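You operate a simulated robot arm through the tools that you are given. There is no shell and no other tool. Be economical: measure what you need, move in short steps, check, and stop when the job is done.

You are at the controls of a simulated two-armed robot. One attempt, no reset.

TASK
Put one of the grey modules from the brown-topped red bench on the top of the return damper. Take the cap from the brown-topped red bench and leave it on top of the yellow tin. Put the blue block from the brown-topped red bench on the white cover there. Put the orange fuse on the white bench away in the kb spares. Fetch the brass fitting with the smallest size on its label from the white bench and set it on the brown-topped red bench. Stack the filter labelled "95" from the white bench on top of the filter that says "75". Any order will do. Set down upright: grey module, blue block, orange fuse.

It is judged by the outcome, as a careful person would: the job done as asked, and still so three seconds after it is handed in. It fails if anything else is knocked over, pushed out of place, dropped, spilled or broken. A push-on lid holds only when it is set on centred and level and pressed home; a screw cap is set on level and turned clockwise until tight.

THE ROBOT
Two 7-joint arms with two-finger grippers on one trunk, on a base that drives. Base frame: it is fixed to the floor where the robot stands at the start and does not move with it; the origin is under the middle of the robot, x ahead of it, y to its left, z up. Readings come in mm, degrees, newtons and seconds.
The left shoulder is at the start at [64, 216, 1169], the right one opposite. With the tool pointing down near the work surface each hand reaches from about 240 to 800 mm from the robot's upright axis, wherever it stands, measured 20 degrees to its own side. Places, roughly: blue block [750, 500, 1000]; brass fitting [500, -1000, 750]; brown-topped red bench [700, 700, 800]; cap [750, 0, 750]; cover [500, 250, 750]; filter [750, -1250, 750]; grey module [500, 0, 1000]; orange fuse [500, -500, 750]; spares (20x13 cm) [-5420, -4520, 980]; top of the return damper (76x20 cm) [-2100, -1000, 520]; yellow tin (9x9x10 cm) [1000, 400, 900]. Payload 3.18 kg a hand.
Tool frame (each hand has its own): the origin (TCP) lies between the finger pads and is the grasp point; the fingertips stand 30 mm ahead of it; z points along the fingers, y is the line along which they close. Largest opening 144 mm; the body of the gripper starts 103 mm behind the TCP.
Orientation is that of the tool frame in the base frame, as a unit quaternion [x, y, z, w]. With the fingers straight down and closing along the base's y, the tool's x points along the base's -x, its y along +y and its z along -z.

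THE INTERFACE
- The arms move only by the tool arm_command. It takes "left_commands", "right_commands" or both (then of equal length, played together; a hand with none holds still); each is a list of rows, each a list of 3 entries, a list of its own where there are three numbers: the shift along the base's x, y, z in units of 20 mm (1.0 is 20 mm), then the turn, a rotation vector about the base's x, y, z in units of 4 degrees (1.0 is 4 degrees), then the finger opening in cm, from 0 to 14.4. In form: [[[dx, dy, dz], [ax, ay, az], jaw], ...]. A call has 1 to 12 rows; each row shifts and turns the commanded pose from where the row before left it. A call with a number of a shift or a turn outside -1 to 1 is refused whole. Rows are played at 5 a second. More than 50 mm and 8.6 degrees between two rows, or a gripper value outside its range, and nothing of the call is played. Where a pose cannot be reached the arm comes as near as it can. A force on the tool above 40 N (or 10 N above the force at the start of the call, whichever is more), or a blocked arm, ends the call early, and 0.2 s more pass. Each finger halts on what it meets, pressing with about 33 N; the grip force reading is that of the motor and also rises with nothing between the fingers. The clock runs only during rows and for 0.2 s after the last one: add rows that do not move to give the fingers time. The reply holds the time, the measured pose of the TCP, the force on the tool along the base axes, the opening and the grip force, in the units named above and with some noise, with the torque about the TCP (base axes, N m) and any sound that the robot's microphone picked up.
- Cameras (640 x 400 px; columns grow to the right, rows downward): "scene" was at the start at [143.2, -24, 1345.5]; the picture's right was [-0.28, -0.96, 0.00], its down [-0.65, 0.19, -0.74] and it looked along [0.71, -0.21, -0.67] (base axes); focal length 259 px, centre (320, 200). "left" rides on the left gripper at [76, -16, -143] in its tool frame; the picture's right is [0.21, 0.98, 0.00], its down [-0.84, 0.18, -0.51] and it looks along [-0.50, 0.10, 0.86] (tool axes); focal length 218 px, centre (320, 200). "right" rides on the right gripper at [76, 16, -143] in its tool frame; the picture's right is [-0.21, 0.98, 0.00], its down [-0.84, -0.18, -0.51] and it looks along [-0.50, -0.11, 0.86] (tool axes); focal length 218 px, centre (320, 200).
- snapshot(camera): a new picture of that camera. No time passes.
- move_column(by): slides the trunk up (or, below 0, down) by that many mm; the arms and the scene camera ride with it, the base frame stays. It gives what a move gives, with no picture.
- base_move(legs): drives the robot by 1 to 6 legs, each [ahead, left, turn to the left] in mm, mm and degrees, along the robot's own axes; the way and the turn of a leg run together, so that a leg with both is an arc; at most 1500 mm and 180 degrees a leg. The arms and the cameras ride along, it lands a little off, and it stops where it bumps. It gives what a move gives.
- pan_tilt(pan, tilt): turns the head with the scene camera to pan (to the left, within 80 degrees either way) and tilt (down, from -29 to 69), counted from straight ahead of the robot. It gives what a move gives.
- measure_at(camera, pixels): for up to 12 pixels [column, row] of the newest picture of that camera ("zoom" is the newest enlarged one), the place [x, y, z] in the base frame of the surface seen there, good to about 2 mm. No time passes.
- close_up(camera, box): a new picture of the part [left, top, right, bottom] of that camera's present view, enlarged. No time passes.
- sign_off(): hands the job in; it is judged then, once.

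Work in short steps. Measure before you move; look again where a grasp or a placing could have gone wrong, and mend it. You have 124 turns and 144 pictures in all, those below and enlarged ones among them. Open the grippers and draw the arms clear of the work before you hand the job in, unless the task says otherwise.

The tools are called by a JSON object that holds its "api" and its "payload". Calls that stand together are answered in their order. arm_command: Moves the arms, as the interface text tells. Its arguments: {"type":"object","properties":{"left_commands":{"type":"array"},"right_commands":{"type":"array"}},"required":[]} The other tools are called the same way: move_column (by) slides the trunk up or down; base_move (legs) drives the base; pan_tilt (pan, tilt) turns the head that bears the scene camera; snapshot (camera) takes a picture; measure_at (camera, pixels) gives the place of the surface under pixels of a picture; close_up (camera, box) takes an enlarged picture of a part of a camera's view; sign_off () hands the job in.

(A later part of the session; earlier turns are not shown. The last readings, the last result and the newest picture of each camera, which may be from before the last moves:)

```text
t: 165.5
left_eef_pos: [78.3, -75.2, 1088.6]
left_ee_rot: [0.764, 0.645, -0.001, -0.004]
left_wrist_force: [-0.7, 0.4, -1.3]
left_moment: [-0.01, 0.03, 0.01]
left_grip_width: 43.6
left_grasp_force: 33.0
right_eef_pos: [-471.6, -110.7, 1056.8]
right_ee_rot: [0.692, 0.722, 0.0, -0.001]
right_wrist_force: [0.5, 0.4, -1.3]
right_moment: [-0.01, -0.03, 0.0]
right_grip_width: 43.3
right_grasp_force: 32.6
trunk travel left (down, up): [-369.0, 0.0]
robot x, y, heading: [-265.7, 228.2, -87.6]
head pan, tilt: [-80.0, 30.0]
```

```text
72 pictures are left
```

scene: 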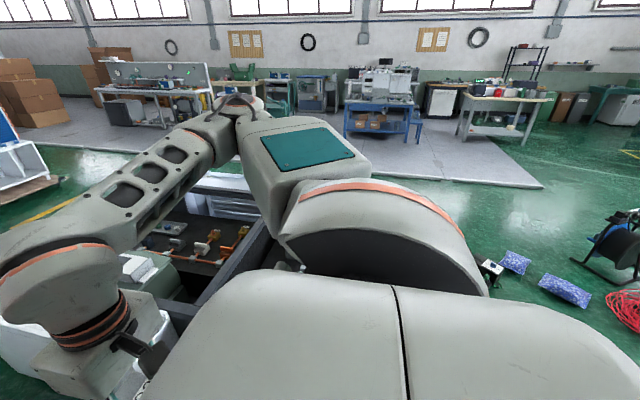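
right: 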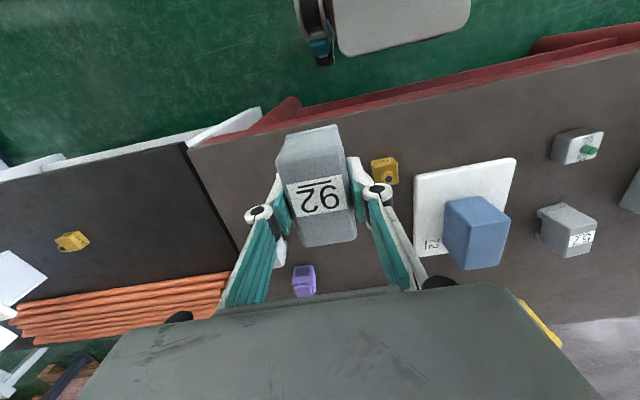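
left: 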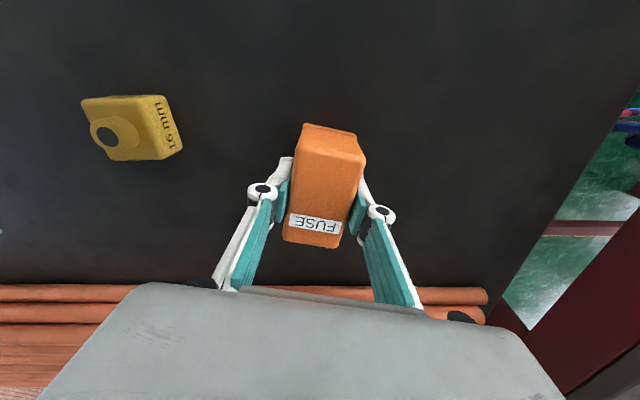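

An open-framed unit (AHU) stands behind; the louvred grey piece around (385,200) at pan −45 might be the damper. Retake with closer zoom and measure.

{"api": "pan_tilt", "payload": {"pan": -50, "tilt": 30}}

{"api": "close_up", "payload": {"camera": "scene", "box": [160, 140, 480, 340]}}

{"api": "measure_at", "payload": {"camera": "zoom", "pixels": [[120, 190], [130, 350], [180, 100], [420, 160], [480, 180], [470, 100], [560, 120], [380, 110], [300, 90], [540, 330], [470, 300], [330, 330]]}}

```text
t: 166.4
left_eef_pos: [79.5, -76.1, 1088.0]
left_ee_rot: [0.764, 0.645, -0.001, -0.004]
left_wrist_force: [0.0, 0.0, -0.3]
left_moment: [-0.02, -0.01, 0.0]
left_grip_width: 43.3
left_grasp_force: 32.7
right_eef_pos: [-473.3, -110.7, 1056.4]
right_ee_rot: [0.691, 0.722, 0.0, -0.001]
right_wrist_force: [0.0, -0.4, -1.2]
right_moment: [-0.01, 0.0, -0.03]
right_grip_width: 43.2
right_grasp_force: 32.7
trunk travel left (down, up): [-369.0, 0.0]
robot x, y, heading: [-264.8, 230.5, -87.6]
head pan, tilt: [-50.0, 30.0]
```

```text
2.00 times, centred on (320, 240) of scene
```

zoom: 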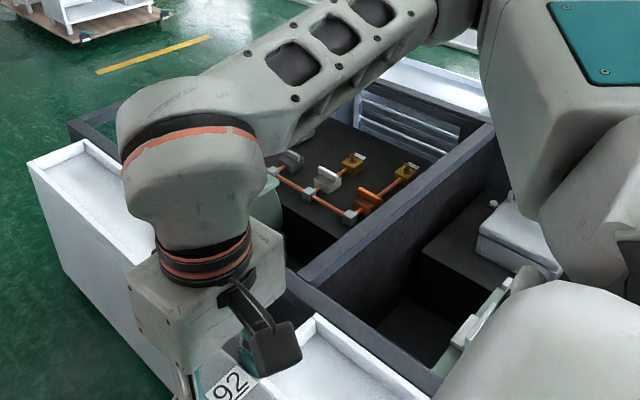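

```text
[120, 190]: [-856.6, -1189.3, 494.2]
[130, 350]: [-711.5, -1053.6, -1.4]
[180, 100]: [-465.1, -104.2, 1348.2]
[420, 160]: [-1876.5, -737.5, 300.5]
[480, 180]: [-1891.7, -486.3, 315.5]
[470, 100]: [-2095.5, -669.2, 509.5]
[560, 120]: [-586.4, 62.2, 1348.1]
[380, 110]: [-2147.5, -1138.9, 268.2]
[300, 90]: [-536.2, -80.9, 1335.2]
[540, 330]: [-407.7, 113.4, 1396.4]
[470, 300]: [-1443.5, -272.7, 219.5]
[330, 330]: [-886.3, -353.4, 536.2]
```

The damper top is at x≈−2095, z≈510 on the unit's far side. I'll go round the south end. View straight ahead first.

{"api": "pan_tilt", "payload": {"pan": 0, "tilt": 25}}

{"api": "snapshot", "payload": {"camera": "scene"}}

{"api": "measure_at", "payload": {"camera": "scene", "pixels": [[250, 250], [230, 330], [330, 300], [330, 200], [420, 200], [480, 330], [450, 260], [400, 380], [200, 200], [500, 200]]}}

```text
t: 167.6
left_eef_pos: [78.9, -76.0, 1087.9]
left_ee_rot: [0.765, 0.644, -0.001, -0.004]
left_wrist_force: [0.4, 0.4, -1.9]
left_moment: [-0.02, 0.03, -0.04]
left_grip_width: 43.0
left_grasp_force: 33.0
right_eef_pos: [-472.5, -110.3, 1055.3]
right_ee_rot: [0.692, 0.722, 0.001, 0.0]
right_wrist_force: [0.0, -0.1, -1.2]
right_moment: [-0.03, 0.0, -0.01]
right_grip_width: 43.4
right_grasp_force: 33.3
trunk travel left (down, up): [-369.0, 0.0]
robot x, y, heading: [-261.3, 229.9, -87.3]
head pan, tilt: [0.0, 25.0]
```

```text
70 pictures are left
```

scene: 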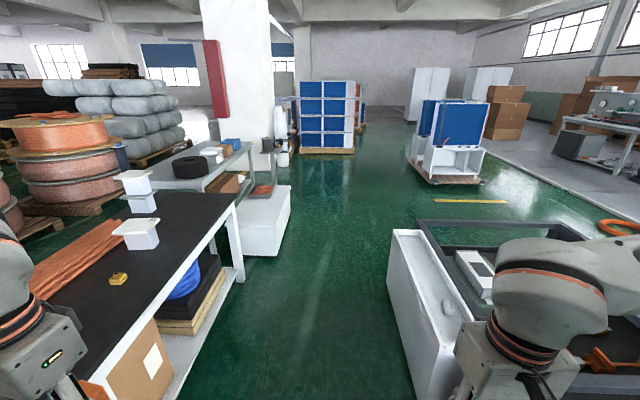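

```text
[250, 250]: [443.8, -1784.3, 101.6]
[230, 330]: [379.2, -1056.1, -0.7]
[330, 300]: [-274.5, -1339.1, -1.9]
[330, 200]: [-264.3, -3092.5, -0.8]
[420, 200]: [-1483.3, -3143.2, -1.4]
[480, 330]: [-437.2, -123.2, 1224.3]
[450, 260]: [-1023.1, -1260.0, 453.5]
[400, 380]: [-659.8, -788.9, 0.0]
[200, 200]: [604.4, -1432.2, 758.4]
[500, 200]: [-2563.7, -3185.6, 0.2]
```

Aisle is clear. Drive ahead 2200 mm and turn right 90°, then look right at the unit's south end.

{"api": "base_move", "payload": {"legs": [[1200, 0, -2.7], [1150, 0, 0], [0, 0, -90]]}}

{"api": "pan_tilt", "payload": {"pan": -35, "tilt": 30}}

{"api": "snapshot", "payload": {"camera": "scene"}}

{"api": "measure_at", "payload": {"camera": "scene", "pixels": [[200, 150], [200, 250], [320, 200], [400, 200], [450, 250], [300, 300], [350, 150], [500, 200]]}}

```text
t: 183.0
left_eef_pos: [-575.1, -2458.9, 1087.8]
left_ee_rot: [0.995, -0.105, 0.003, -0.003]
left_wrist_force: [-1.1, 0.8, -1.1]
left_moment: [-0.01, -0.01, 0.01]
left_grip_width: 43.2
left_grasp_force: 33.5
right_eef_pos: [-587.5, -1906.8, 1055.7]
right_ee_rot: [1.0, 0.002, 0.001, 0.0]
right_wrist_force: [0.5, -0.2, -0.3]
right_moment: [0.01, 0.03, -0.02]
right_grip_width: 43.3
right_grasp_force: 32.7
trunk travel left (down, up): [-369.0, 0.0]
robot x, y, heading: [-260.2, -2126.6, -179.9]
head pan, tilt: [0.0, 25.0]
```

```text
t: 184.0
left_eef_pos: [-575.8, -2458.4, 1088.4]
left_ee_rot: [0.995, -0.104, 0.002, -0.004]
left_wrist_force: [0.5, 0.7, -0.5]
left_moment: [0.02, 0.0, -0.02]
left_grip_width: 43.2
left_grasp_force: 32.7
right_eef_pos: [-587.2, -1906.9, 1055.8]
right_ee_rot: [1.0, 0.002, 0.001, 0.0]
right_wrist_force: [0.7, 0.7, -1.5]
right_moment: [0.0, -0.02, 0.02]
right_grip_width: 43.4
right_grasp_force: 33.3
trunk travel left (down, up): [-369.0, 0.0]
robot x, y, heading: [-258.3, -2129.8, -180.2]
head pan, tilt: [-35.0, 30.0]
```

```text
69 pictures are left
```

scene: 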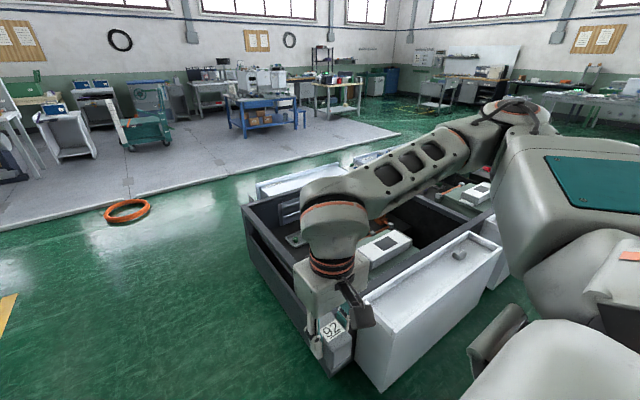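

```text
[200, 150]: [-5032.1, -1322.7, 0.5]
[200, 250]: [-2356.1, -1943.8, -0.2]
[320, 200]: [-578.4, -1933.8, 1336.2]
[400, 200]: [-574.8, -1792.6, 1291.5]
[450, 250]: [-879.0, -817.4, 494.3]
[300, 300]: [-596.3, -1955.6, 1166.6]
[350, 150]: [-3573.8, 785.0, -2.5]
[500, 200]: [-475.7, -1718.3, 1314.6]
```

The white strip beyond the dark frame (270–340,180) is the damper top. Zoom and measure.

{"api": "close_up", "payload": {"camera": "scene", "box": [220, 130, 460, 280]}}

{"api": "measure_at", "payload": {"camera": "zoom", "pixels": [[110, 145], [130, 170], [160, 135], [70, 220], [100, 260], [150, 340], [200, 115], [370, 65], [400, 80], [110, 125], [60, 260], [195, 385]]}}

```text
2.67 times, centred on (340, 205) of scene
```

zoom: 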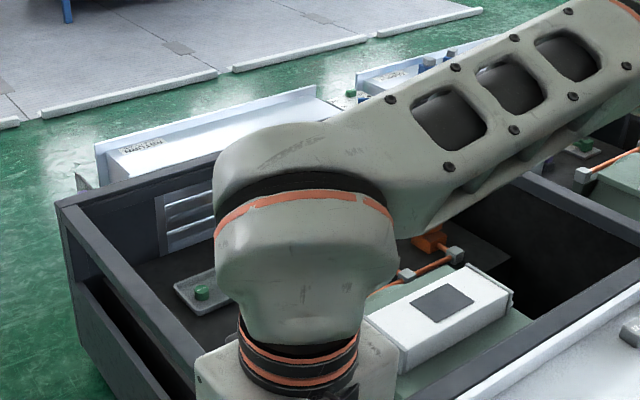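

```text
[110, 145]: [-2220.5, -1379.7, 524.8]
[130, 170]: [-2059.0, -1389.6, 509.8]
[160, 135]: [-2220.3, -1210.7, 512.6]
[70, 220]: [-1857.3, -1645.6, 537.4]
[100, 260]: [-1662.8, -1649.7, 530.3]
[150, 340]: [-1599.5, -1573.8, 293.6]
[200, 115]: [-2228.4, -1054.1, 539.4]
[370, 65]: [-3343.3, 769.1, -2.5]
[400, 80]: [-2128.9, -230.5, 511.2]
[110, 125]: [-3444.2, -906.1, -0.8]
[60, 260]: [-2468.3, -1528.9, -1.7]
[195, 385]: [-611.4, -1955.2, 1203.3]
```

Damper top: x −2220…−2040, y −1390…−620, z≈512. Drive west 2090 mm, turn right to face north, then look.

{"api": "base_move", "payload": {"legs": [[1100, 0, 0], [1000, 0, 0], [0, 0, -90]]}}

{"api": "pan_tilt", "payload": {"pan": -10, "tilt": 45}}

{"api": "snapshot", "payload": {"camera": "scene"}}

{"api": "measure_at", "payload": {"camera": "scene", "pixels": [[320, 150], [350, 150], [350, 200], [380, 200], [420, 200], [400, 250], [300, 250], [320, 100]]}}

```text
t: 198.3
left_eef_pos: [-2680.9, -1793.4, 1087.3]
left_ee_rot: [-0.626, 0.78, -0.005, 0.0]
left_wrist_force: [-0.8, 0.1, -1.2]
left_moment: [-0.02, 0.01, -0.03]
left_grip_width: 43.4
left_grasp_force: 33.2
right_eef_pos: [-2128.8, -1784.8, 1056.5]
right_ee_rot: [-0.706, 0.708, -0.001, -0.001]
right_wrist_force: [-0.4, 0.5, -2.1]
right_moment: [0.02, 0.03, 0.02]
right_grip_width: 43.3
right_grasp_force: 33.2
trunk travel left (down, up): [-369.0, 0.0]
robot x, y, heading: [-2355.4, -2115.7, 89.6]
head pan, tilt: [-35.0, 30.0]
```

```text
t: 199.2
left_eef_pos: [-2681.1, -1794.0, 1087.9]
left_ee_rot: [-0.627, 0.779, -0.003, 0.002]
left_wrist_force: [0.7, 0.1, -0.8]
left_moment: [0.0, 0.0, -0.01]
left_grip_width: 43.5
left_grasp_force: 33.2
right_eef_pos: [-2128.9, -1785.2, 1056.2]
right_ee_rot: [-0.705, 0.709, -0.001, 0.001]
right_wrist_force: [-1.3, -0.6, -1.2]
right_moment: [-0.04, 0.01, 0.01]
right_grip_width: 43.5
right_grasp_force: 32.8
trunk travel left (down, up): [-369.0, 0.0]
robot x, y, heading: [-2352.7, -2116.1, 89.5]
head pan, tilt: [-10.0, 45.0]
```

```text
67 pictures are left
```

scene: 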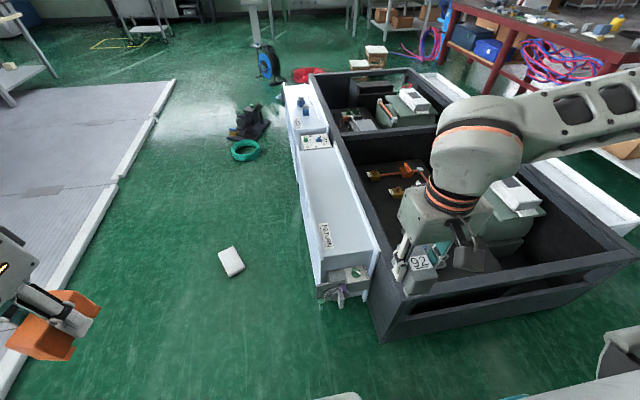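

```text
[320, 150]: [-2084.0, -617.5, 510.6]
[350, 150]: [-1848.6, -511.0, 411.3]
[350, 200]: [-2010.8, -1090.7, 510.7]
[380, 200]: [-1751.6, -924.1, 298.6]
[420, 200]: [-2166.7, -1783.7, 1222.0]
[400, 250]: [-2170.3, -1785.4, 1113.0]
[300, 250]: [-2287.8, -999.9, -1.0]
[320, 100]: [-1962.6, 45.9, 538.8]
```

A white item lies on the floor at (232,262), and an actuator with handle at the damper's south end (345,285). Measure them and strip corners.

{"api": "measure_at", "payload": {"camera": "scene", "pixels": [[240, 275], [232, 262], [342, 300], [362, 285], [330, 280], [325, 240], [320, 200], [368, 250], [340, 215], [358, 262], [300, 150], [382, 335]]}}

{"api": "close_up", "payload": {"camera": "scene", "box": [272, 80, 432, 320]}}

```text
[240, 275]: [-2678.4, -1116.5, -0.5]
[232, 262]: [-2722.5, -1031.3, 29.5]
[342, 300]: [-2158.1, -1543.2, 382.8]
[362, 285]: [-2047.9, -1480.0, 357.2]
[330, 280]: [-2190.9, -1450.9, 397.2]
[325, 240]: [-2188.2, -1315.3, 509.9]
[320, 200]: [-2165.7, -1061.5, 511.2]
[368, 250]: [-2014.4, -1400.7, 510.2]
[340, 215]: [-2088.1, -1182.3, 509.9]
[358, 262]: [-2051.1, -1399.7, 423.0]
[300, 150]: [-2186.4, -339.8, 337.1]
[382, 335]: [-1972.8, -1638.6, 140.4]
```

```text
1.67 times, centred on (352, 200) of scene
```

zoom: 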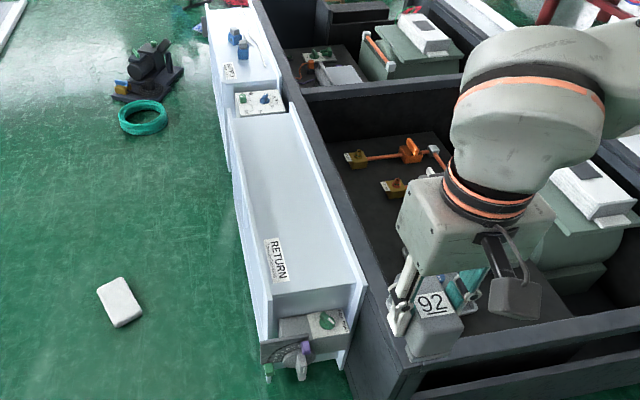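

Drive ahead 285 (front stays south of the actuator at y −1545), left 25; then lower the trunk by 330.

{"api": "base_move", "payload": {"legs": [[285, 25, 0.4]]}}

{"api": "move_column", "payload": {"by": -330}}

{"api": "snapshot", "payload": {"camera": "right"}}

{"api": "snapshot", "payload": {"camera": "scene"}}

```text
t: 201.3
left_eef_pos: [-2709.3, -1513.8, 1088.1]
left_ee_rot: [-0.629, 0.778, -0.002, 0.001]
left_wrist_force: [-0.1, 0.3, -1.5]
left_moment: [0.06, -0.02, -0.03]
left_grip_width: 43.3
left_grasp_force: 32.6
right_eef_pos: [-2157.1, -1500.7, 1055.6]
right_ee_rot: [0.708, -0.706, 0.001, 0.0]
right_wrist_force: [0.3, 0.7, -2.0]
right_moment: [0.0, 0.0, 0.0]
right_grip_width: 43.3
right_grasp_force: 33.3
trunk travel left (down, up): [-369.0, 0.0]
robot x, y, heading: [-2377.4, -1833.4, 90.3]
head pan, tilt: [-10.0, 45.0]
stopped in leg 1: the robot was blocked; the commanded pose is now the measured one
```

```text
t: 204.6
left_eef_pos: [-2708.7, -1580.4, 615.0]
left_ee_rot: [-0.587, 0.725, -0.283, -0.224]
left_wrist_force: [0.0, -0.1, -1.2]
left_moment: [0.02, -0.01, 0.03]
left_grip_width: 43.3
left_grasp_force: 33.7
right_eef_pos: [-2156.3, -1581.9, 594.7]
right_ee_rot: [0.667, -0.665, 0.239, 0.238]
right_wrist_force: [-1.2, 3.6, 4.3]
right_moment: [0.24, 0.0, 0.09]
right_grip_width: 42.9
right_grasp_force: 33.1
trunk travel left (down, up): [-39.0, 330.0]
robot x, y, heading: [-2374.6, -1833.1, 90.4]
head pan, tilt: [-10.0, 45.0]
```

```text
65 pictures are left
```

right: 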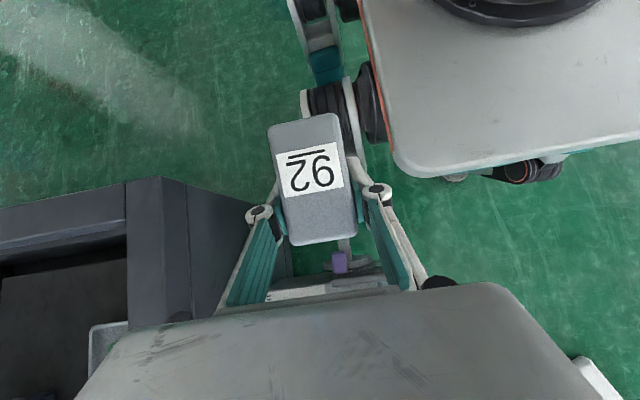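

```text
64 pictures are left
```

scene: 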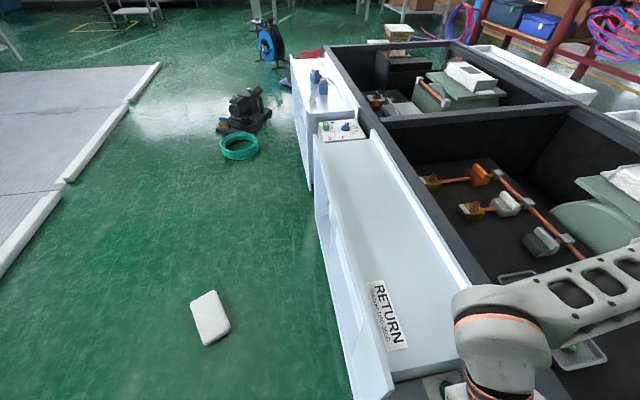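

Lowering tilted both hands backward (39°) and the module seems lightly touching the robot's base (4 N). Move the right hand up and forward first, then untilt; same for the left.

{"api": "arm_command", "payload": {"right_commands": [[[0, 0.3, 0.6], [0, 0, 0], 3], [[0, 0.5, 1], [0, 0, 0], 3], [[0, 0.8, 1], [0, 0, 0], 3], [[0, 0.8, 1], [0.5, 0, 0], 3], [[0, 0.8, 1], [1, 0, 0], 3], [[0, 0.8, 1], [1, 0, 0], 3], [[0, 0.8, 0.5], [1, 0, 0], 3], [[0, 0.5, 0], [1, 0, 0], 3], [[0, 0.5, 0], [1, 0, 0], 3], [[0, 0.5, 0], [1, 0, 0], 3], [[0, 0, 0], [1, 0, 0], 3], [[0, 0, 0], [1, 0, 0], 3]], "left_commands": [[[0, 0.3, 0.6], [0, 0, 0], 3], [[0, 0.5, 1], [0, 0, 0], 3], [[0, 0.8, 1], [0, 0, 0], 3], [[0, 0.8, 1], [0.5, 0, 0], 3], [[0, 0.5, 1], [1, 0, 0], 3], [[0, 0.5, 1], [1, 0, 0], 3], [[0, 0, 1], [1, 0, 0], 3], [[0, 0, 0.5], [1, 0, 0], 3], [[0, 0, 0], [1, 0, 0], 3], [[0, 0, 0], [1, 0, 0], 3], [[0, 0, 0], [1, 0, 0], 3], [[0, 0, 0], [1, 0, 0], 3]]}}

{"api": "snapshot", "payload": {"camera": "right"}}

{"api": "snapshot", "payload": {"camera": "scene"}}

```text
t: 207.2
left_eef_pos: [-2726.7, -1422.5, 773.8]
left_ee_rot: [-0.627, 0.775, -0.06, -0.044]
left_wrist_force: [-0.7, 0.2, -1.6]
left_moment: [0.0, 0.01, -0.01]
left_grip_width: 43.3
left_grasp_force: 32.9
left hand out of reach, approached as far as the arm can: row 6, 7, 8, 9, 10, 11, 12
right_eef_pos: [-2170.1, -1404.7, 720.3]
right_ee_rot: [0.708, -0.705, 0.036, 0.033]
right_wrist_force: [0.6, 0.8, -1.3]
right_moment: [0.01, -0.03, -0.01]
right_grip_width: 42.8
right_grasp_force: 33.0
right hand out of reach, approached as far as the arm can: row 6, 8, 9, 10, 11, 12
trunk travel left (down, up): [-39.0, 330.0]
robot x, y, heading: [-2383.5, -1833.0, 90.0]
head pan, tilt: [-10.0, 45.0]
```

```text
63 pictures are left
```

right: 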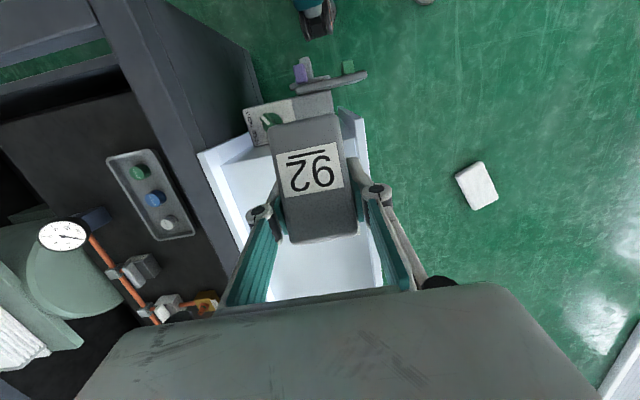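

```text
62 pictures are left
```

scene: 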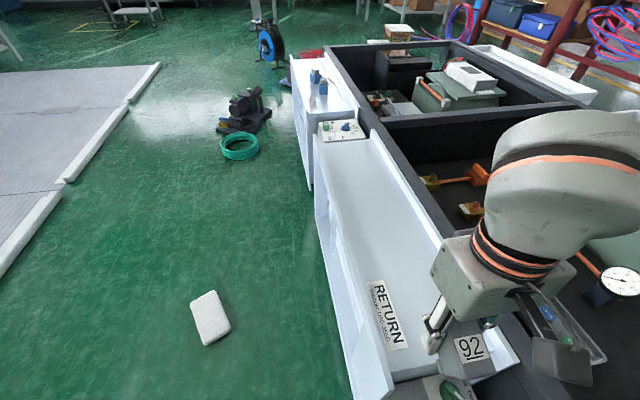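

Right hand at (−2170,−1405,720), almost upright. Advance to (−2115,−1240) at z≈610 finishing the untilt.

{"api": "arm_command", "payload": {"right_commands": [[[0.3, 0.9, -0.3], [0, 0, 0], 3], [[0.35, 0.9, -0.5], [0, 0, 0], 3], [[0.35, 0.9, -0.5], [0.2, 0, 0], 3], [[0.35, 0.9, -0.6], [0.3, 0, 0], 3], [[0.35, 0.9, -0.7], [0.3, 0, 0], 3], [[0.35, 0.9, -0.8], [0.3, 0, 0], 3], [[0.35, 0.9, -0.8], [0.3, 0, 0], 3], [[0.35, 0.9, -0.8], [0, 0, 0], 3], [[0, 1, -0.5], [0, 0, 0], 3], [[0, 0, 0], [0, 0, 0], 3]]}}

{"api": "snapshot", "payload": {"camera": "right"}}

{"api": "snapshot", "payload": {"camera": "scene"}}

```text
t: 209.4
left_eef_pos: [-2726.6, -1421.8, 773.6]
left_ee_rot: [-0.628, 0.775, -0.06, -0.044]
left_wrist_force: [0.3, 1.0, -0.8]
left_moment: [0.0, 0.0, 0.0]
left_grip_width: 43.2
left_grasp_force: 33.3
right_eef_pos: [-2114.0, -1237.6, 608.8]
right_ee_rot: [0.708, -0.706, 0.0, -0.001]
right_wrist_force: [-0.1, 0.2, -1.6]
right_moment: [0.0, -0.03, 0.03]
right_grip_width: 42.5
right_grasp_force: 32.8
trunk travel left (down, up): [-39.0, 330.0]
robot x, y, heading: [-2382.0, -1828.6, 90.1]
head pan, tilt: [-10.0, 45.0]
```

```text
61 pictures are left
```

right: 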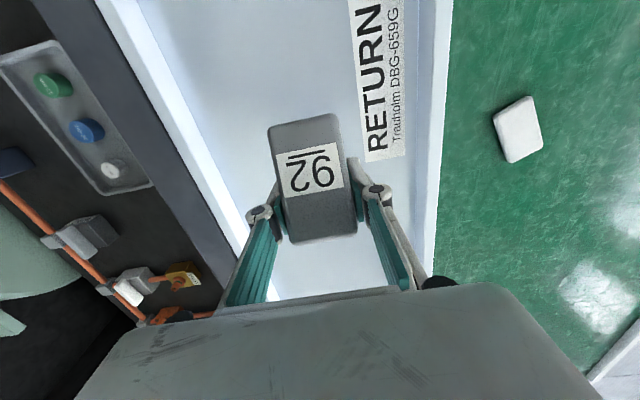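

```text
60 pictures are left
```

scene: 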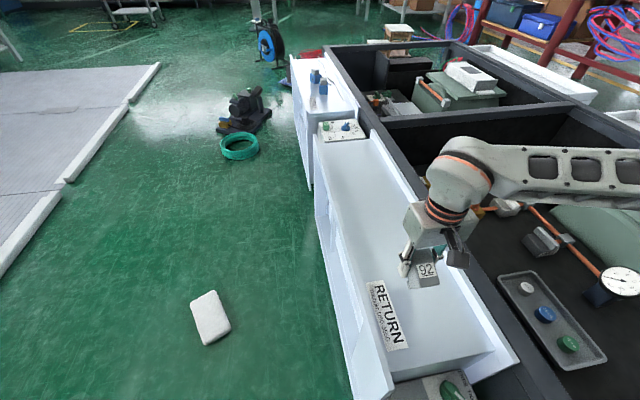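

Over the strip. Descend 46 mm, then creep.

{"api": "arm_command", "payload": {"right_commands": [[[0, 0, -0.8], [0, 0, 0], 3], [[0, 0, -0.8], [0, 0, 0], 3], [[0, 0, -0.5], [0, 0, 0], 3], [[0, 0, -0.1], [0, 0, 0], 3], [[0, 0, -0.1], [0, 0, 0], 3], [[0, 0, 0], [0, 0, 0], 3]]}}

```text
t: 210.8
left_eef_pos: [-2727.6, -1423.4, 773.3]
left_ee_rot: [-0.627, 0.775, -0.06, -0.045]
left_wrist_force: [-0.7, 0.0, -1.6]
left_moment: [-0.03, 0.02, 0.0]
left_grip_width: 43.3
left_grasp_force: 32.9
right_eef_pos: [-2115.5, -1239.9, 563.3]
right_ee_rot: [0.709, -0.706, -0.001, -0.002]
right_wrist_force: [0.6, 0.0, -1.5]
right_moment: [-0.03, -0.03, 0.0]
right_grip_width: 42.8
right_grasp_force: 33.1
trunk travel left (down, up): [-39.0, 330.0]
robot x, y, heading: [-2383.5, -1834.3, 90.1]
head pan, tilt: [-10.0, 45.0]
```

{"api": "arm_command", "payload": {"right_commands": [[[0, 0, -0.1], [0, 0, 0], 3], [[0, 0, -0.1], [0, 0, 0], 3], [[0, 0, -0.1], [0, 0, 0], 3], [[0, 0, 0], [0, 0, 0], 3]]}}

{"api": "close_up", "payload": {"camera": "scene", "box": [380, 230, 460, 310]}}

```text
t: 211.8
left_eef_pos: [-2724.8, -1421.3, 773.8]
left_ee_rot: [-0.627, 0.775, -0.061, -0.045]
left_wrist_force: [-0.1, 0.4, -2.8]
left_moment: [0.0, 0.0, 0.01]
left_grip_width: 43.5
left_grasp_force: 32.8
right_eef_pos: [-2116.4, -1238.8, 557.3]
right_ee_rot: [0.708, -0.707, 0.0, -0.002]
right_wrist_force: [-0.2, -0.2, -0.5]
right_moment: [0.03, -0.02, -0.01]
right_grip_width: 42.7
right_grasp_force: 33.0
trunk travel left (down, up): [-39.0, 330.0]
robot x, y, heading: [-2377.4, -1830.0, 90.3]
head pan, tilt: [-10.0, 45.0]
```

```text
5.00 times, centred on (420, 270) of scene
```

zoom: 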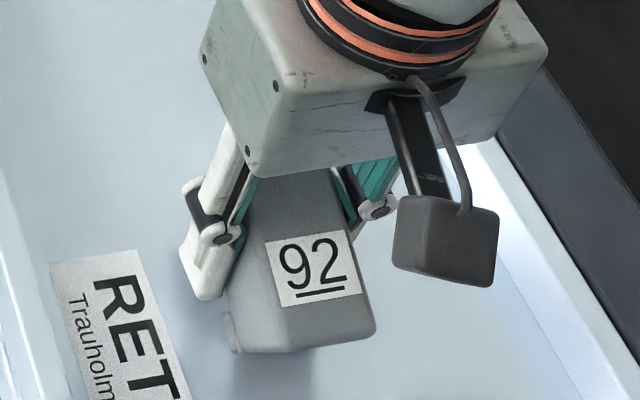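

The module seems to have pitched in the grip from the earlier touch. Measure its top plane in the right camera.

{"api": "snapshot", "payload": {"camera": "right"}}

{"api": "measure_at", "payload": {"camera": "right", "pixels": [[280, 130], [335, 122], [285, 170], [340, 165], [298, 235], [350, 230], [310, 180], [315, 135]]}}

{"api": "measure_at", "payload": {"camera": "zoom", "pixels": [[270, 340], [340, 340], [235, 335], [320, 270], [290, 200], [370, 320]]}}

```text
58 pictures are left
```

right: 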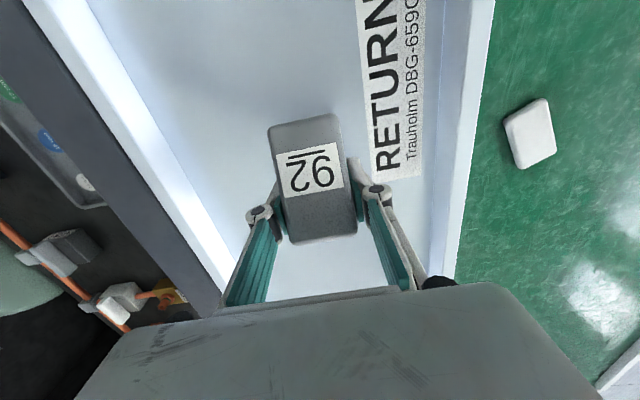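

```text
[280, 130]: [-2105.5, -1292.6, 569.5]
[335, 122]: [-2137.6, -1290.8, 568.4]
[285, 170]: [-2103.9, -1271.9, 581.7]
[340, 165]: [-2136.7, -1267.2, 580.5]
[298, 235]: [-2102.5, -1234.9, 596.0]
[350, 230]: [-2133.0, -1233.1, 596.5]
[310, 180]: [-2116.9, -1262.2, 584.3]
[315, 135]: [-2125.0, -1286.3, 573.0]
```

```text
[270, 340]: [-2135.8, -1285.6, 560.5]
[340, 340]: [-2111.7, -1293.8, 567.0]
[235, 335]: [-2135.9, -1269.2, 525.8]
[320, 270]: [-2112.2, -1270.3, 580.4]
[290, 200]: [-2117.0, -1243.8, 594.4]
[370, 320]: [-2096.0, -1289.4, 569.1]
```

Module is pitched 24° (south end down). Raise 40 mm and tilt the hand −21° about x so the module becomes level, then check.

{"api": "arm_command", "payload": {"right_commands": [[[0, 0, 0.8], [0, 0, 0], 3], [[0, 0, 0.8], [0, 0, 0], 3], [[0, 0, 0.4], [-1, 0, 0], 3], [[0, 0, 0], [-1, 0, 0], 3], [[0, 0, 0], [-1, 0, 0], 3], [[0, 0, 0], [-1, 0, 0], 3], [[0, 0, 0], [-1, 0, 0], 3], [[0, 0, 0], [-0.4, 0, 0], 3], [[0, 0, 0], [0, 0, 0], 3]]}}

{"api": "close_up", "payload": {"camera": "scene", "box": [380, 210, 476, 306]}}

{"api": "snapshot", "payload": {"camera": "right"}}

{"api": "measure_at", "payload": {"camera": "right", "pixels": [[280, 130], [335, 122], [298, 235], [350, 230], [310, 180]]}}

```text
t: 213.8
left_eef_pos: [-2727.1, -1422.7, 772.6]
left_ee_rot: [-0.627, 0.775, -0.06, -0.045]
left_wrist_force: [0.3, -0.2, -1.5]
left_moment: [-0.02, -0.02, 0.02]
left_grip_width: 43.4
left_grasp_force: 33.1
right_eef_pos: [-2116.2, -1239.5, 598.9]
right_ee_rot: [0.696, -0.693, 0.131, 0.132]
right_wrist_force: [-0.2, -0.2, -1.5]
right_moment: [0.01, 0.01, 0.01]
right_grip_width: 42.9
right_grasp_force: 32.9
trunk travel left (down, up): [-39.0, 330.0]
robot x, y, heading: [-2385.0, -1828.9, 90.0]
head pan, tilt: [-10.0, 45.0]
```

```text
4.17 times, centred on (428, 258) of scene
```

zoom: 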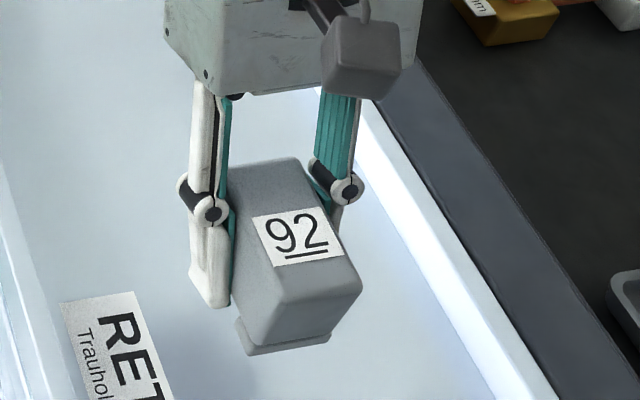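

```text
56 pictures are left
```

right: 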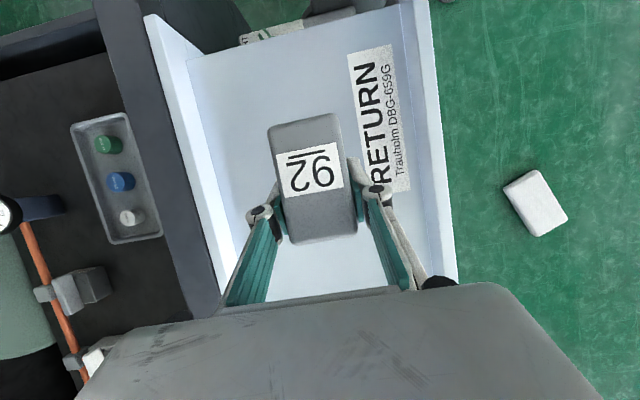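

```text
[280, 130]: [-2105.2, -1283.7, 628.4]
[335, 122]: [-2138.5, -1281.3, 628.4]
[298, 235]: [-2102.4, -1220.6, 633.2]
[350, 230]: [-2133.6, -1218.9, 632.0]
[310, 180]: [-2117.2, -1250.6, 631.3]
```

Now nearly level (bottom ≈566). Lower 50 mm then creep to contact.

{"api": "arm_command", "payload": {"right_commands": [[[0, 0, -0.8], [0, 0, 0], 3], [[0, 0, -0.8], [0, 0, 0], 3], [[0, 0, -0.7], [0, 0, 0], 3], [[0, 0, -0.2], [0, 0, 0], 3], [[0, 0, -0.1], [0, 0, 0], 3], [[0, 0, -0.1], [0, 0, 0], 3], [[0, 0, 0], [0, 0, 0], 3]]}}

```text
t: 215.4
left_eef_pos: [-2726.2, -1421.5, 773.7]
left_ee_rot: [-0.627, 0.776, -0.06, -0.043]
left_wrist_force: [0.4, -0.3, -1.1]
left_moment: [-0.01, 0.01, 0.0]
left_grip_width: 43.5
left_grasp_force: 33.1
right_eef_pos: [-2116.2, -1239.3, 543.2]
right_ee_rot: [0.696, -0.694, 0.132, 0.131]
right_wrist_force: [0.9, 0.0, 0.4]
right_moment: [0.01, 0.01, -0.04]
right_grip_width: 42.7
right_grasp_force: 32.9
trunk travel left (down, up): [-39.0, 330.0]
robot x, y, heading: [-2382.8, -1831.1, 90.0]
head pan, tilt: [-10.0, 45.0]
```

Just touching; 2 mm more to check.

{"api": "arm_command", "payload": {"right_commands": [[[0, 0, -0.07], [0, 0, 0], 3], [[0, 0, -0.05], [0, 0, 0], 3], [[0, 0, 0], [0, 0, 0], 3]]}}

```text
t: 216.2
left_eef_pos: [-2727.2, -1422.4, 773.5]
left_ee_rot: [-0.627, 0.776, -0.058, -0.043]
left_wrist_force: [0.9, 0.1, -2.0]
left_moment: [-0.01, 0.03, 0.01]
left_grip_width: 43.3
left_grasp_force: 33.1
right_eef_pos: [-2116.6, -1238.4, 545.1]
right_ee_rot: [0.696, -0.694, 0.131, 0.13]
right_wrist_force: [0.8, -2.7, 18.2]
right_moment: [-0.07, 0.04, -0.08]
right_grip_width: 42.6
right_grasp_force: 32.4
trunk travel left (down, up): [-39.0, 330.0]
robot x, y, heading: [-2379.9, -1832.2, 90.0]
head pan, tilt: [-10.0, 45.0]
```

Contact. Open and retreat upward.

{"api": "arm_command", "payload": {"right_commands": [[[0, 0, 0.05], [0, 0, 0], 3], [[0, 0, 0], [0, 0, 0], 5], [[0, 0, 0], [0, 0, 0], 7], [[0, 0, 0], [0, 0, 0], 7.5], [[0, 0.15, 0.5], [0, 0, 0], 7.5], [[0, 0.2, 0.8], [0, 0, 0], 7.5], [[0, 0.2, 0.8], [0, 0, 0], 7.5], [[0, 0.2, 1], [0, 0, 0], 7.5], [[0, 0, 1], [0, 0, 0], 7.5], [[0, 0, 1], [0, 0, 0], 7.5], [[0, 0, 0], [0, 0, 0], 7.5]]}}

{"api": "close_up", "payload": {"camera": "scene", "box": [360, 210, 520, 330]}}

{"api": "snapshot", "payload": {"camera": "right"}}

```text
t: 218.6
left_eef_pos: [-2727.1, -1420.8, 772.0]
left_ee_rot: [-0.627, 0.775, -0.06, -0.043]
left_wrist_force: [0.7, -0.3, -1.3]
left_moment: [0.01, 0.0, -0.01]
left_grip_width: 43.1
left_grasp_force: 33.0
right_eef_pos: [-2114.3, -1224.5, 644.4]
right_ee_rot: [0.696, -0.693, 0.132, 0.13]
right_wrist_force: [-0.1, 1.1, 0.2]
right_moment: [0.02, 0.01, -0.03]
right_grip_width: 75.2
right_grasp_force: 0.0
trunk travel left (down, up): [-39.0, 330.0]
robot x, y, heading: [-2379.8, -1830.6, 90.1]
head pan, tilt: [-10.0, 45.0]
```

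```text
3.33 times, centred on (440, 270) of scene
```

zoom: 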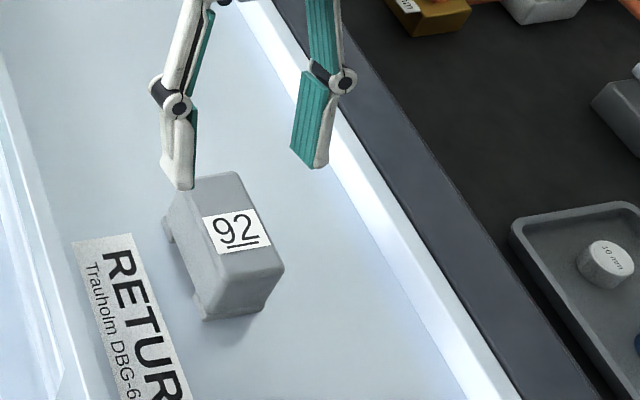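

```text
54 pictures are left
```

right: 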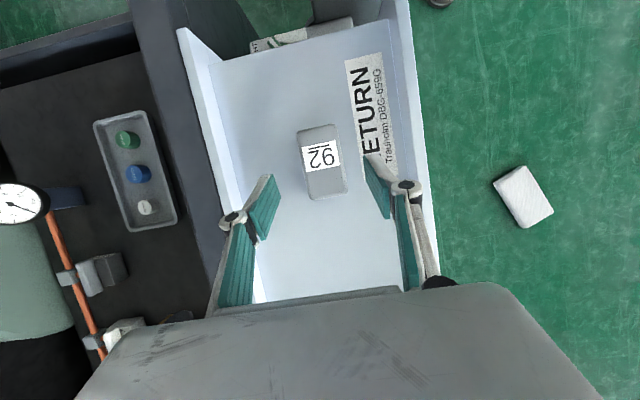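

Module stands upright on the damper. Raise right hand, back the base off 450 mm, and raise the trunk again.

{"api": "arm_command", "payload": {"right_commands": [[[0, 0, 1], [0, 0, 0], 7.5], [[0, 0, 1], [0, 0, 0], 7.5], [[0, 0, 1], [0, 0, 0], 7.5], [[0, 0, 0.5], [0, 0, 0], 7.5], [[0, 0, 0], [0, 0, 0], 7.5]]}}

{"api": "base_move", "payload": {"legs": [[-450, 0, 0]]}}

{"api": "move_column", "payload": {"by": 300}}

{"api": "snapshot", "payload": {"camera": "left"}}

{"api": "snapshot", "payload": {"camera": "scene"}}

```text
t: 219.8
left_eef_pos: [-2727.1, -1422.4, 773.2]
left_ee_rot: [-0.627, 0.775, -0.06, -0.044]
left_wrist_force: [0.0, -0.9, -0.9]
left_moment: [0.02, -0.01, 0.01]
left_grip_width: 43.1
left_grasp_force: 32.6
right_eef_pos: [-2116.1, -1224.0, 715.0]
right_ee_rot: [0.696, -0.693, 0.132, 0.131]
right_wrist_force: [0.4, 0.1, -0.5]
right_moment: [0.02, -0.01, 0.04]
right_grip_width: 75.1
right_grasp_force: 0.1
trunk travel left (down, up): [-39.0, 330.0]
robot x, y, heading: [-2381.1, -1832.5, 90.1]
head pan, tilt: [-10.0, 45.0]
```

```text
t: 222.5
left_eef_pos: [-2724.0, -1867.8, 773.3]
left_ee_rot: [-0.622, 0.78, -0.059, -0.044]
left_wrist_force: [-0.4, 0.5, -1.1]
left_moment: [0.01, -0.03, 0.02]
left_grip_width: 43.2
left_grasp_force: 33.3
right_eef_pos: [-2110.2, -1676.6, 714.5]
right_ee_rot: [-0.691, 0.698, -0.131, -0.132]
right_wrist_force: [-0.6, 0.1, 0.0]
right_moment: [-0.01, -0.02, -0.02]
right_grip_width: 74.7
right_grasp_force: 0.0
trunk travel left (down, up): [-39.0, 330.0]
robot x, y, heading: [-2381.7, -2279.3, 89.5]
head pan, tilt: [-10.0, 45.0]
```

```text
t: 225.5
left_eef_pos: [-2725.3, -1867.0, 1073.1]
left_ee_rot: [-0.622, 0.779, -0.06, -0.045]
left_wrist_force: [-0.1, 0.0, -1.5]
left_moment: [0.03, 0.02, -0.04]
left_grip_width: 43.4
left_grasp_force: 32.9
right_eef_pos: [-2110.2, -1720.1, 1274.1]
right_ee_rot: [-0.702, 0.71, 0.044, 0.046]
right_wrist_force: [-0.9, -0.9, -0.5]
right_moment: [-0.04, 0.0, -0.06]
right_grip_width: 75.2
right_grasp_force: 0.1
trunk travel left (down, up): [-339.0, 30.0]
robot x, y, heading: [-2382.4, -2282.0, 89.3]
head pan, tilt: [-10.0, 45.0]
```

```text
53 pictures are left
```

left: 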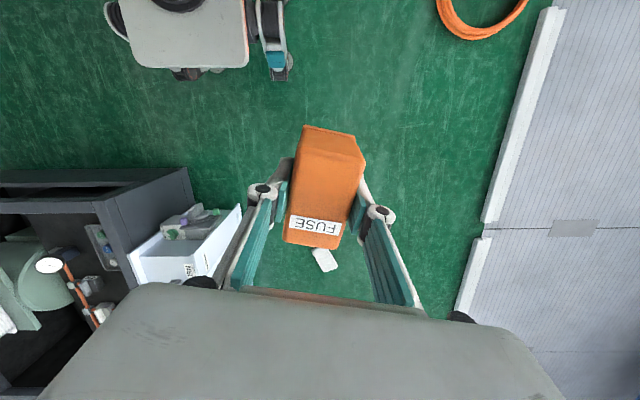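

```text
52 pictures are left
```

scene: 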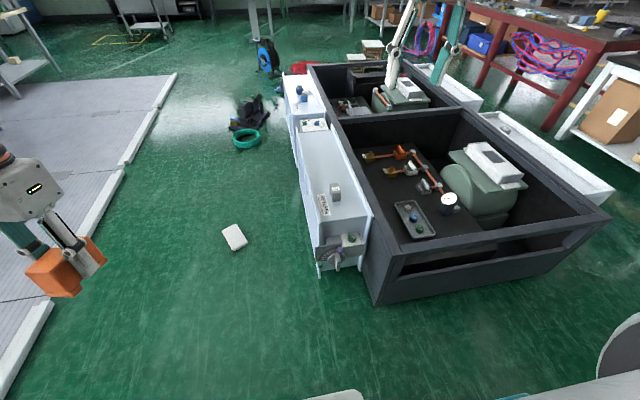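

Fuse grip unchanged. Turn left 127° to face the spares direction and look.

{"api": "base_move", "payload": {"legs": [[0, 0, 127]]}}

{"api": "pan_tilt", "payload": {"pan": 0, "tilt": 22}}

{"api": "snapshot", "payload": {"camera": "scene"}}

{"api": "measure_at", "payload": {"camera": "scene", "pixels": [[320, 200], [320, 150], [320, 110], [250, 150], [400, 150], [400, 200], [320, 280], [200, 180], [480, 200], [320, 90], [280, 100], [360, 100]]}}

```text
t: 231.2
left_eef_pos: [-2496.5, -2806.6, 1073.5]
left_ee_rot: [0.973, 0.219, 0.065, -0.035]
left_wrist_force: [-0.6, 0.3, -1.3]
left_moment: [-0.03, 0.03, 0.0]
left_grip_width: 43.2
left_grasp_force: 32.6
right_eef_pos: [-2991.6, -2415.5, 1275.1]
right_ee_rot: [0.945, 0.321, -0.061, 0.02]
right_wrist_force: [-0.4, 0.0, 0.7]
right_moment: [0.05, 0.01, -0.03]
right_grip_width: 75.0
right_grasp_force: 0.1
trunk travel left (down, up): [-339.0, 30.0]
robot x, y, heading: [-2382.3, -2279.9, -142.3]
head pan, tilt: [-10.0, 45.0]
```

```text
t: 232.1
left_eef_pos: [-2495.8, -2805.6, 1074.3]
left_ee_rot: [0.973, 0.219, 0.067, -0.035]
left_wrist_force: [0.3, -0.1, -1.8]
left_moment: [-0.02, 0.02, 0.01]
left_grip_width: 43.2
left_grasp_force: 33.5
right_eef_pos: [-2991.5, -2414.4, 1274.9]
right_ee_rot: [0.945, 0.321, -0.061, 0.02]
right_wrist_force: [0.0, 0.3, -0.3]
right_moment: [-0.04, 0.0, 0.01]
right_grip_width: 75.0
right_grasp_force: 0.1
trunk travel left (down, up): [-339.0, 30.0]
robot x, y, heading: [-2385.9, -2278.0, -142.5]
head pan, tilt: [0.0, 22.0]
```

```text
51 pictures are left
```

scene: 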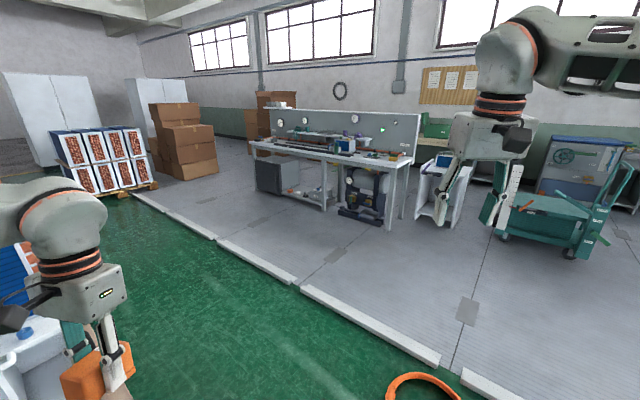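

```text
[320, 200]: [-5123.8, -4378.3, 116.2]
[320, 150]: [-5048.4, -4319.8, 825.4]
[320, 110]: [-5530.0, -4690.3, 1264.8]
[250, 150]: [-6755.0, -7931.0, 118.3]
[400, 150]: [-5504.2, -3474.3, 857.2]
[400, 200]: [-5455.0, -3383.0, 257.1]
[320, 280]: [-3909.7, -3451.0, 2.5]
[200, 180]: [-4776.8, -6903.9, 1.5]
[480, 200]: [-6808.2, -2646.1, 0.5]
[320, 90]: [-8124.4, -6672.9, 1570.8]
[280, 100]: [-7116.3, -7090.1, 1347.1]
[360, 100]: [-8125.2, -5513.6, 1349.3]
```

The target is the test bench at centre. Zoom in.

{"api": "close_up", "payload": {"camera": "scene", "box": [240, 95, 432, 215]}}

{"api": "measure_at", "payload": {"camera": "scene", "pixels": [[255, 262], [256, 257], [299, 285], [350, 320], [420, 378], [190, 224], [300, 270], [296, 283]]}}

```text
3.33 times, centred on (336, 155) of scene
```

zoom: 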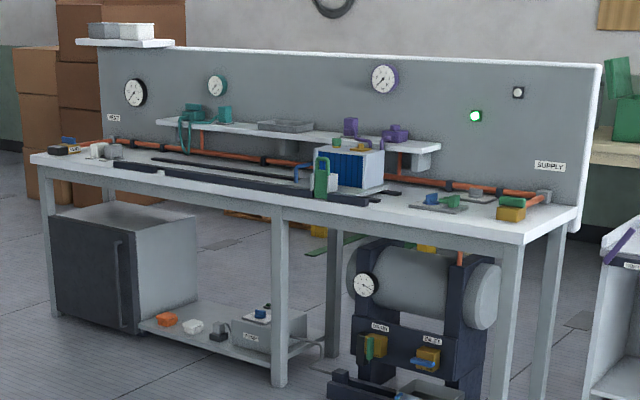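

```text
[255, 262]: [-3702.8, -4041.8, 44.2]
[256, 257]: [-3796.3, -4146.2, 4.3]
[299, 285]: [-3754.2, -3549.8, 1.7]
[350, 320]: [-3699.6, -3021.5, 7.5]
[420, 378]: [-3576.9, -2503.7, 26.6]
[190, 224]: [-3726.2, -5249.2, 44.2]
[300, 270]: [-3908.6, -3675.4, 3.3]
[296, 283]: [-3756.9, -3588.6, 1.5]
```

Shelf with a grey tray at zoom (285,127) is probably the spares. Measure it; also zoom on the 44 mm curb to find a gap.

{"api": "measure_at", "payload": {"camera": "zoom", "pixels": [[285, 127], [262, 126], [308, 128], [190, 125], [420, 148], [345, 130], [290, 200], [110, 42], [150, 40]]}}

{"api": "measure_at", "payload": {"camera": "scene", "pixels": [[132, 193], [163, 212], [170, 214], [213, 240], [218, 242], [294, 281], [303, 290], [438, 362], [464, 374]]}}

{"api": "pan_tilt", "payload": {"pan": -45, "tilt": 30}}

{"api": "snapshot", "payload": {"camera": "scene"}}

```text
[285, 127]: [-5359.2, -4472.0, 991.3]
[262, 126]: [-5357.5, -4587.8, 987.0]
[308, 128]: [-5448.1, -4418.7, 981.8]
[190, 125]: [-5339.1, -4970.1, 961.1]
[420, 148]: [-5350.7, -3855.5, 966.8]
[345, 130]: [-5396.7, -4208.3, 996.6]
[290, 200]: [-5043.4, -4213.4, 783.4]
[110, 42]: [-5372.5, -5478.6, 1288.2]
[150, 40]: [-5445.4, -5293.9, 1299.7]
```

```text
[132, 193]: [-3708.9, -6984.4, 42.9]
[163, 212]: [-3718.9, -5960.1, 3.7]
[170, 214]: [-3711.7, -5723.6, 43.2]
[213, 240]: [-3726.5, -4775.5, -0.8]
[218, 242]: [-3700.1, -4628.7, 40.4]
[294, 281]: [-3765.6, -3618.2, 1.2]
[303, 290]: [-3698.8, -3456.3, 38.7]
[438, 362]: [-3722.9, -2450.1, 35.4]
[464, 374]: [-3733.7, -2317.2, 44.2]
```

```text
t: 233.2
left_eef_pos: [-2496.7, -2804.7, 1073.8]
left_ee_rot: [0.973, 0.219, 0.066, -0.034]
left_wrist_force: [-0.5, -0.3, -1.5]
left_moment: [0.0, 0.03, -0.02]
left_grip_width: 43.4
left_grasp_force: 33.1
right_eef_pos: [-2991.2, -2414.2, 1274.4]
right_ee_rot: [0.945, 0.322, -0.062, 0.02]
right_wrist_force: [0.8, 0.6, -0.7]
right_moment: [0.02, 0.0, 0.01]
right_grip_width: 75.0
right_grasp_force: 0.0
trunk travel left (down, up): [-339.0, 30.0]
robot x, y, heading: [-2382.3, -2277.2, -142.9]
head pan, tilt: [-45.0, 30.0]
```

```text
49 pictures are left
```

scene: 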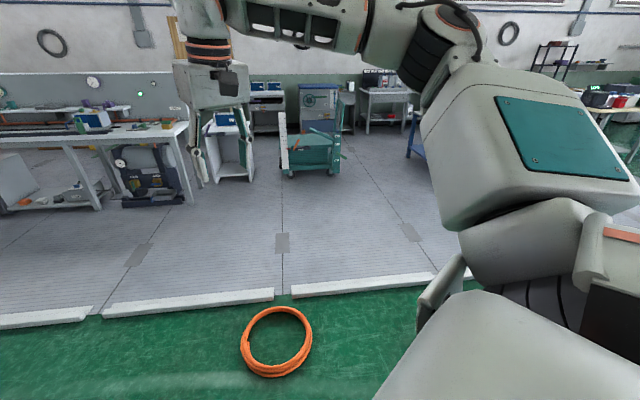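

Curb gaps are small. Measure the orange hose ring on the floor at (277,340) to route around it.

{"api": "measure_at", "payload": {"camera": "scene", "pixels": [[270, 374], [285, 310], [245, 345], [308, 335], [273, 292], [292, 290], [180, 300]]}}

{"api": "pan_tilt", "payload": {"pan": 45, "tilt": 30}}

{"api": "snapshot", "payload": {"camera": "scene"}}

{"api": "measure_at", "payload": {"camera": "scene", "pixels": [[100, 200], [200, 200], [300, 200], [320, 300], [200, 280], [100, 250], [400, 250], [250, 240], [320, 150]]}}

```text
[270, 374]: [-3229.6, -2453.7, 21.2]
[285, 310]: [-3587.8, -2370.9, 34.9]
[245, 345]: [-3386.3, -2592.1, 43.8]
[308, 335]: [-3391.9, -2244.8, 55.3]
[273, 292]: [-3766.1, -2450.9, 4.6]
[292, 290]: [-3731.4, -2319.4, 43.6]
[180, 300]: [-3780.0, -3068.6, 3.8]
```

```text
t: 234.9
left_eef_pos: [-2497.9, -2805.7, 1073.6]
left_ee_rot: [0.973, 0.219, 0.066, -0.034]
left_wrist_force: [0.4, 0.6, -1.8]
left_moment: [0.0, -0.03, -0.01]
left_grip_width: 43.2
left_grasp_force: 32.4
right_eef_pos: [-2990.5, -2414.7, 1275.8]
right_ee_rot: [0.945, 0.322, -0.061, 0.02]
right_wrist_force: [1.0, 0.3, 0.5]
right_moment: [0.02, 0.0, 0.01]
right_grip_width: 75.2
right_grasp_force: 0.1
trunk travel left (down, up): [-339.0, 30.0]
robot x, y, heading: [-2383.7, -2280.9, -142.4]
head pan, tilt: [45.0, 30.0]
```

```text
48 pictures are left
```

scene: 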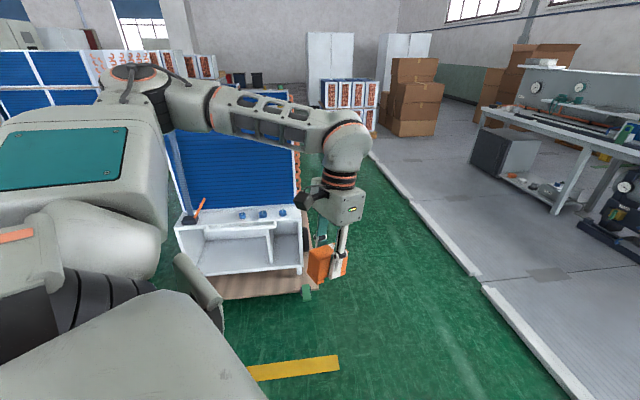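

```text
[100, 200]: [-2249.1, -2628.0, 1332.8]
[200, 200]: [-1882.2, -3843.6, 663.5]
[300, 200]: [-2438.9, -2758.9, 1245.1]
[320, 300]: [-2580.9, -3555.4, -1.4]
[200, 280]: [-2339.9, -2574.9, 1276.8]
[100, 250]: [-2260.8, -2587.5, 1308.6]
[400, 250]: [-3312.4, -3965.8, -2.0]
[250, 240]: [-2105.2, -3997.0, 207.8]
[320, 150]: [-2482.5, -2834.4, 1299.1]
```

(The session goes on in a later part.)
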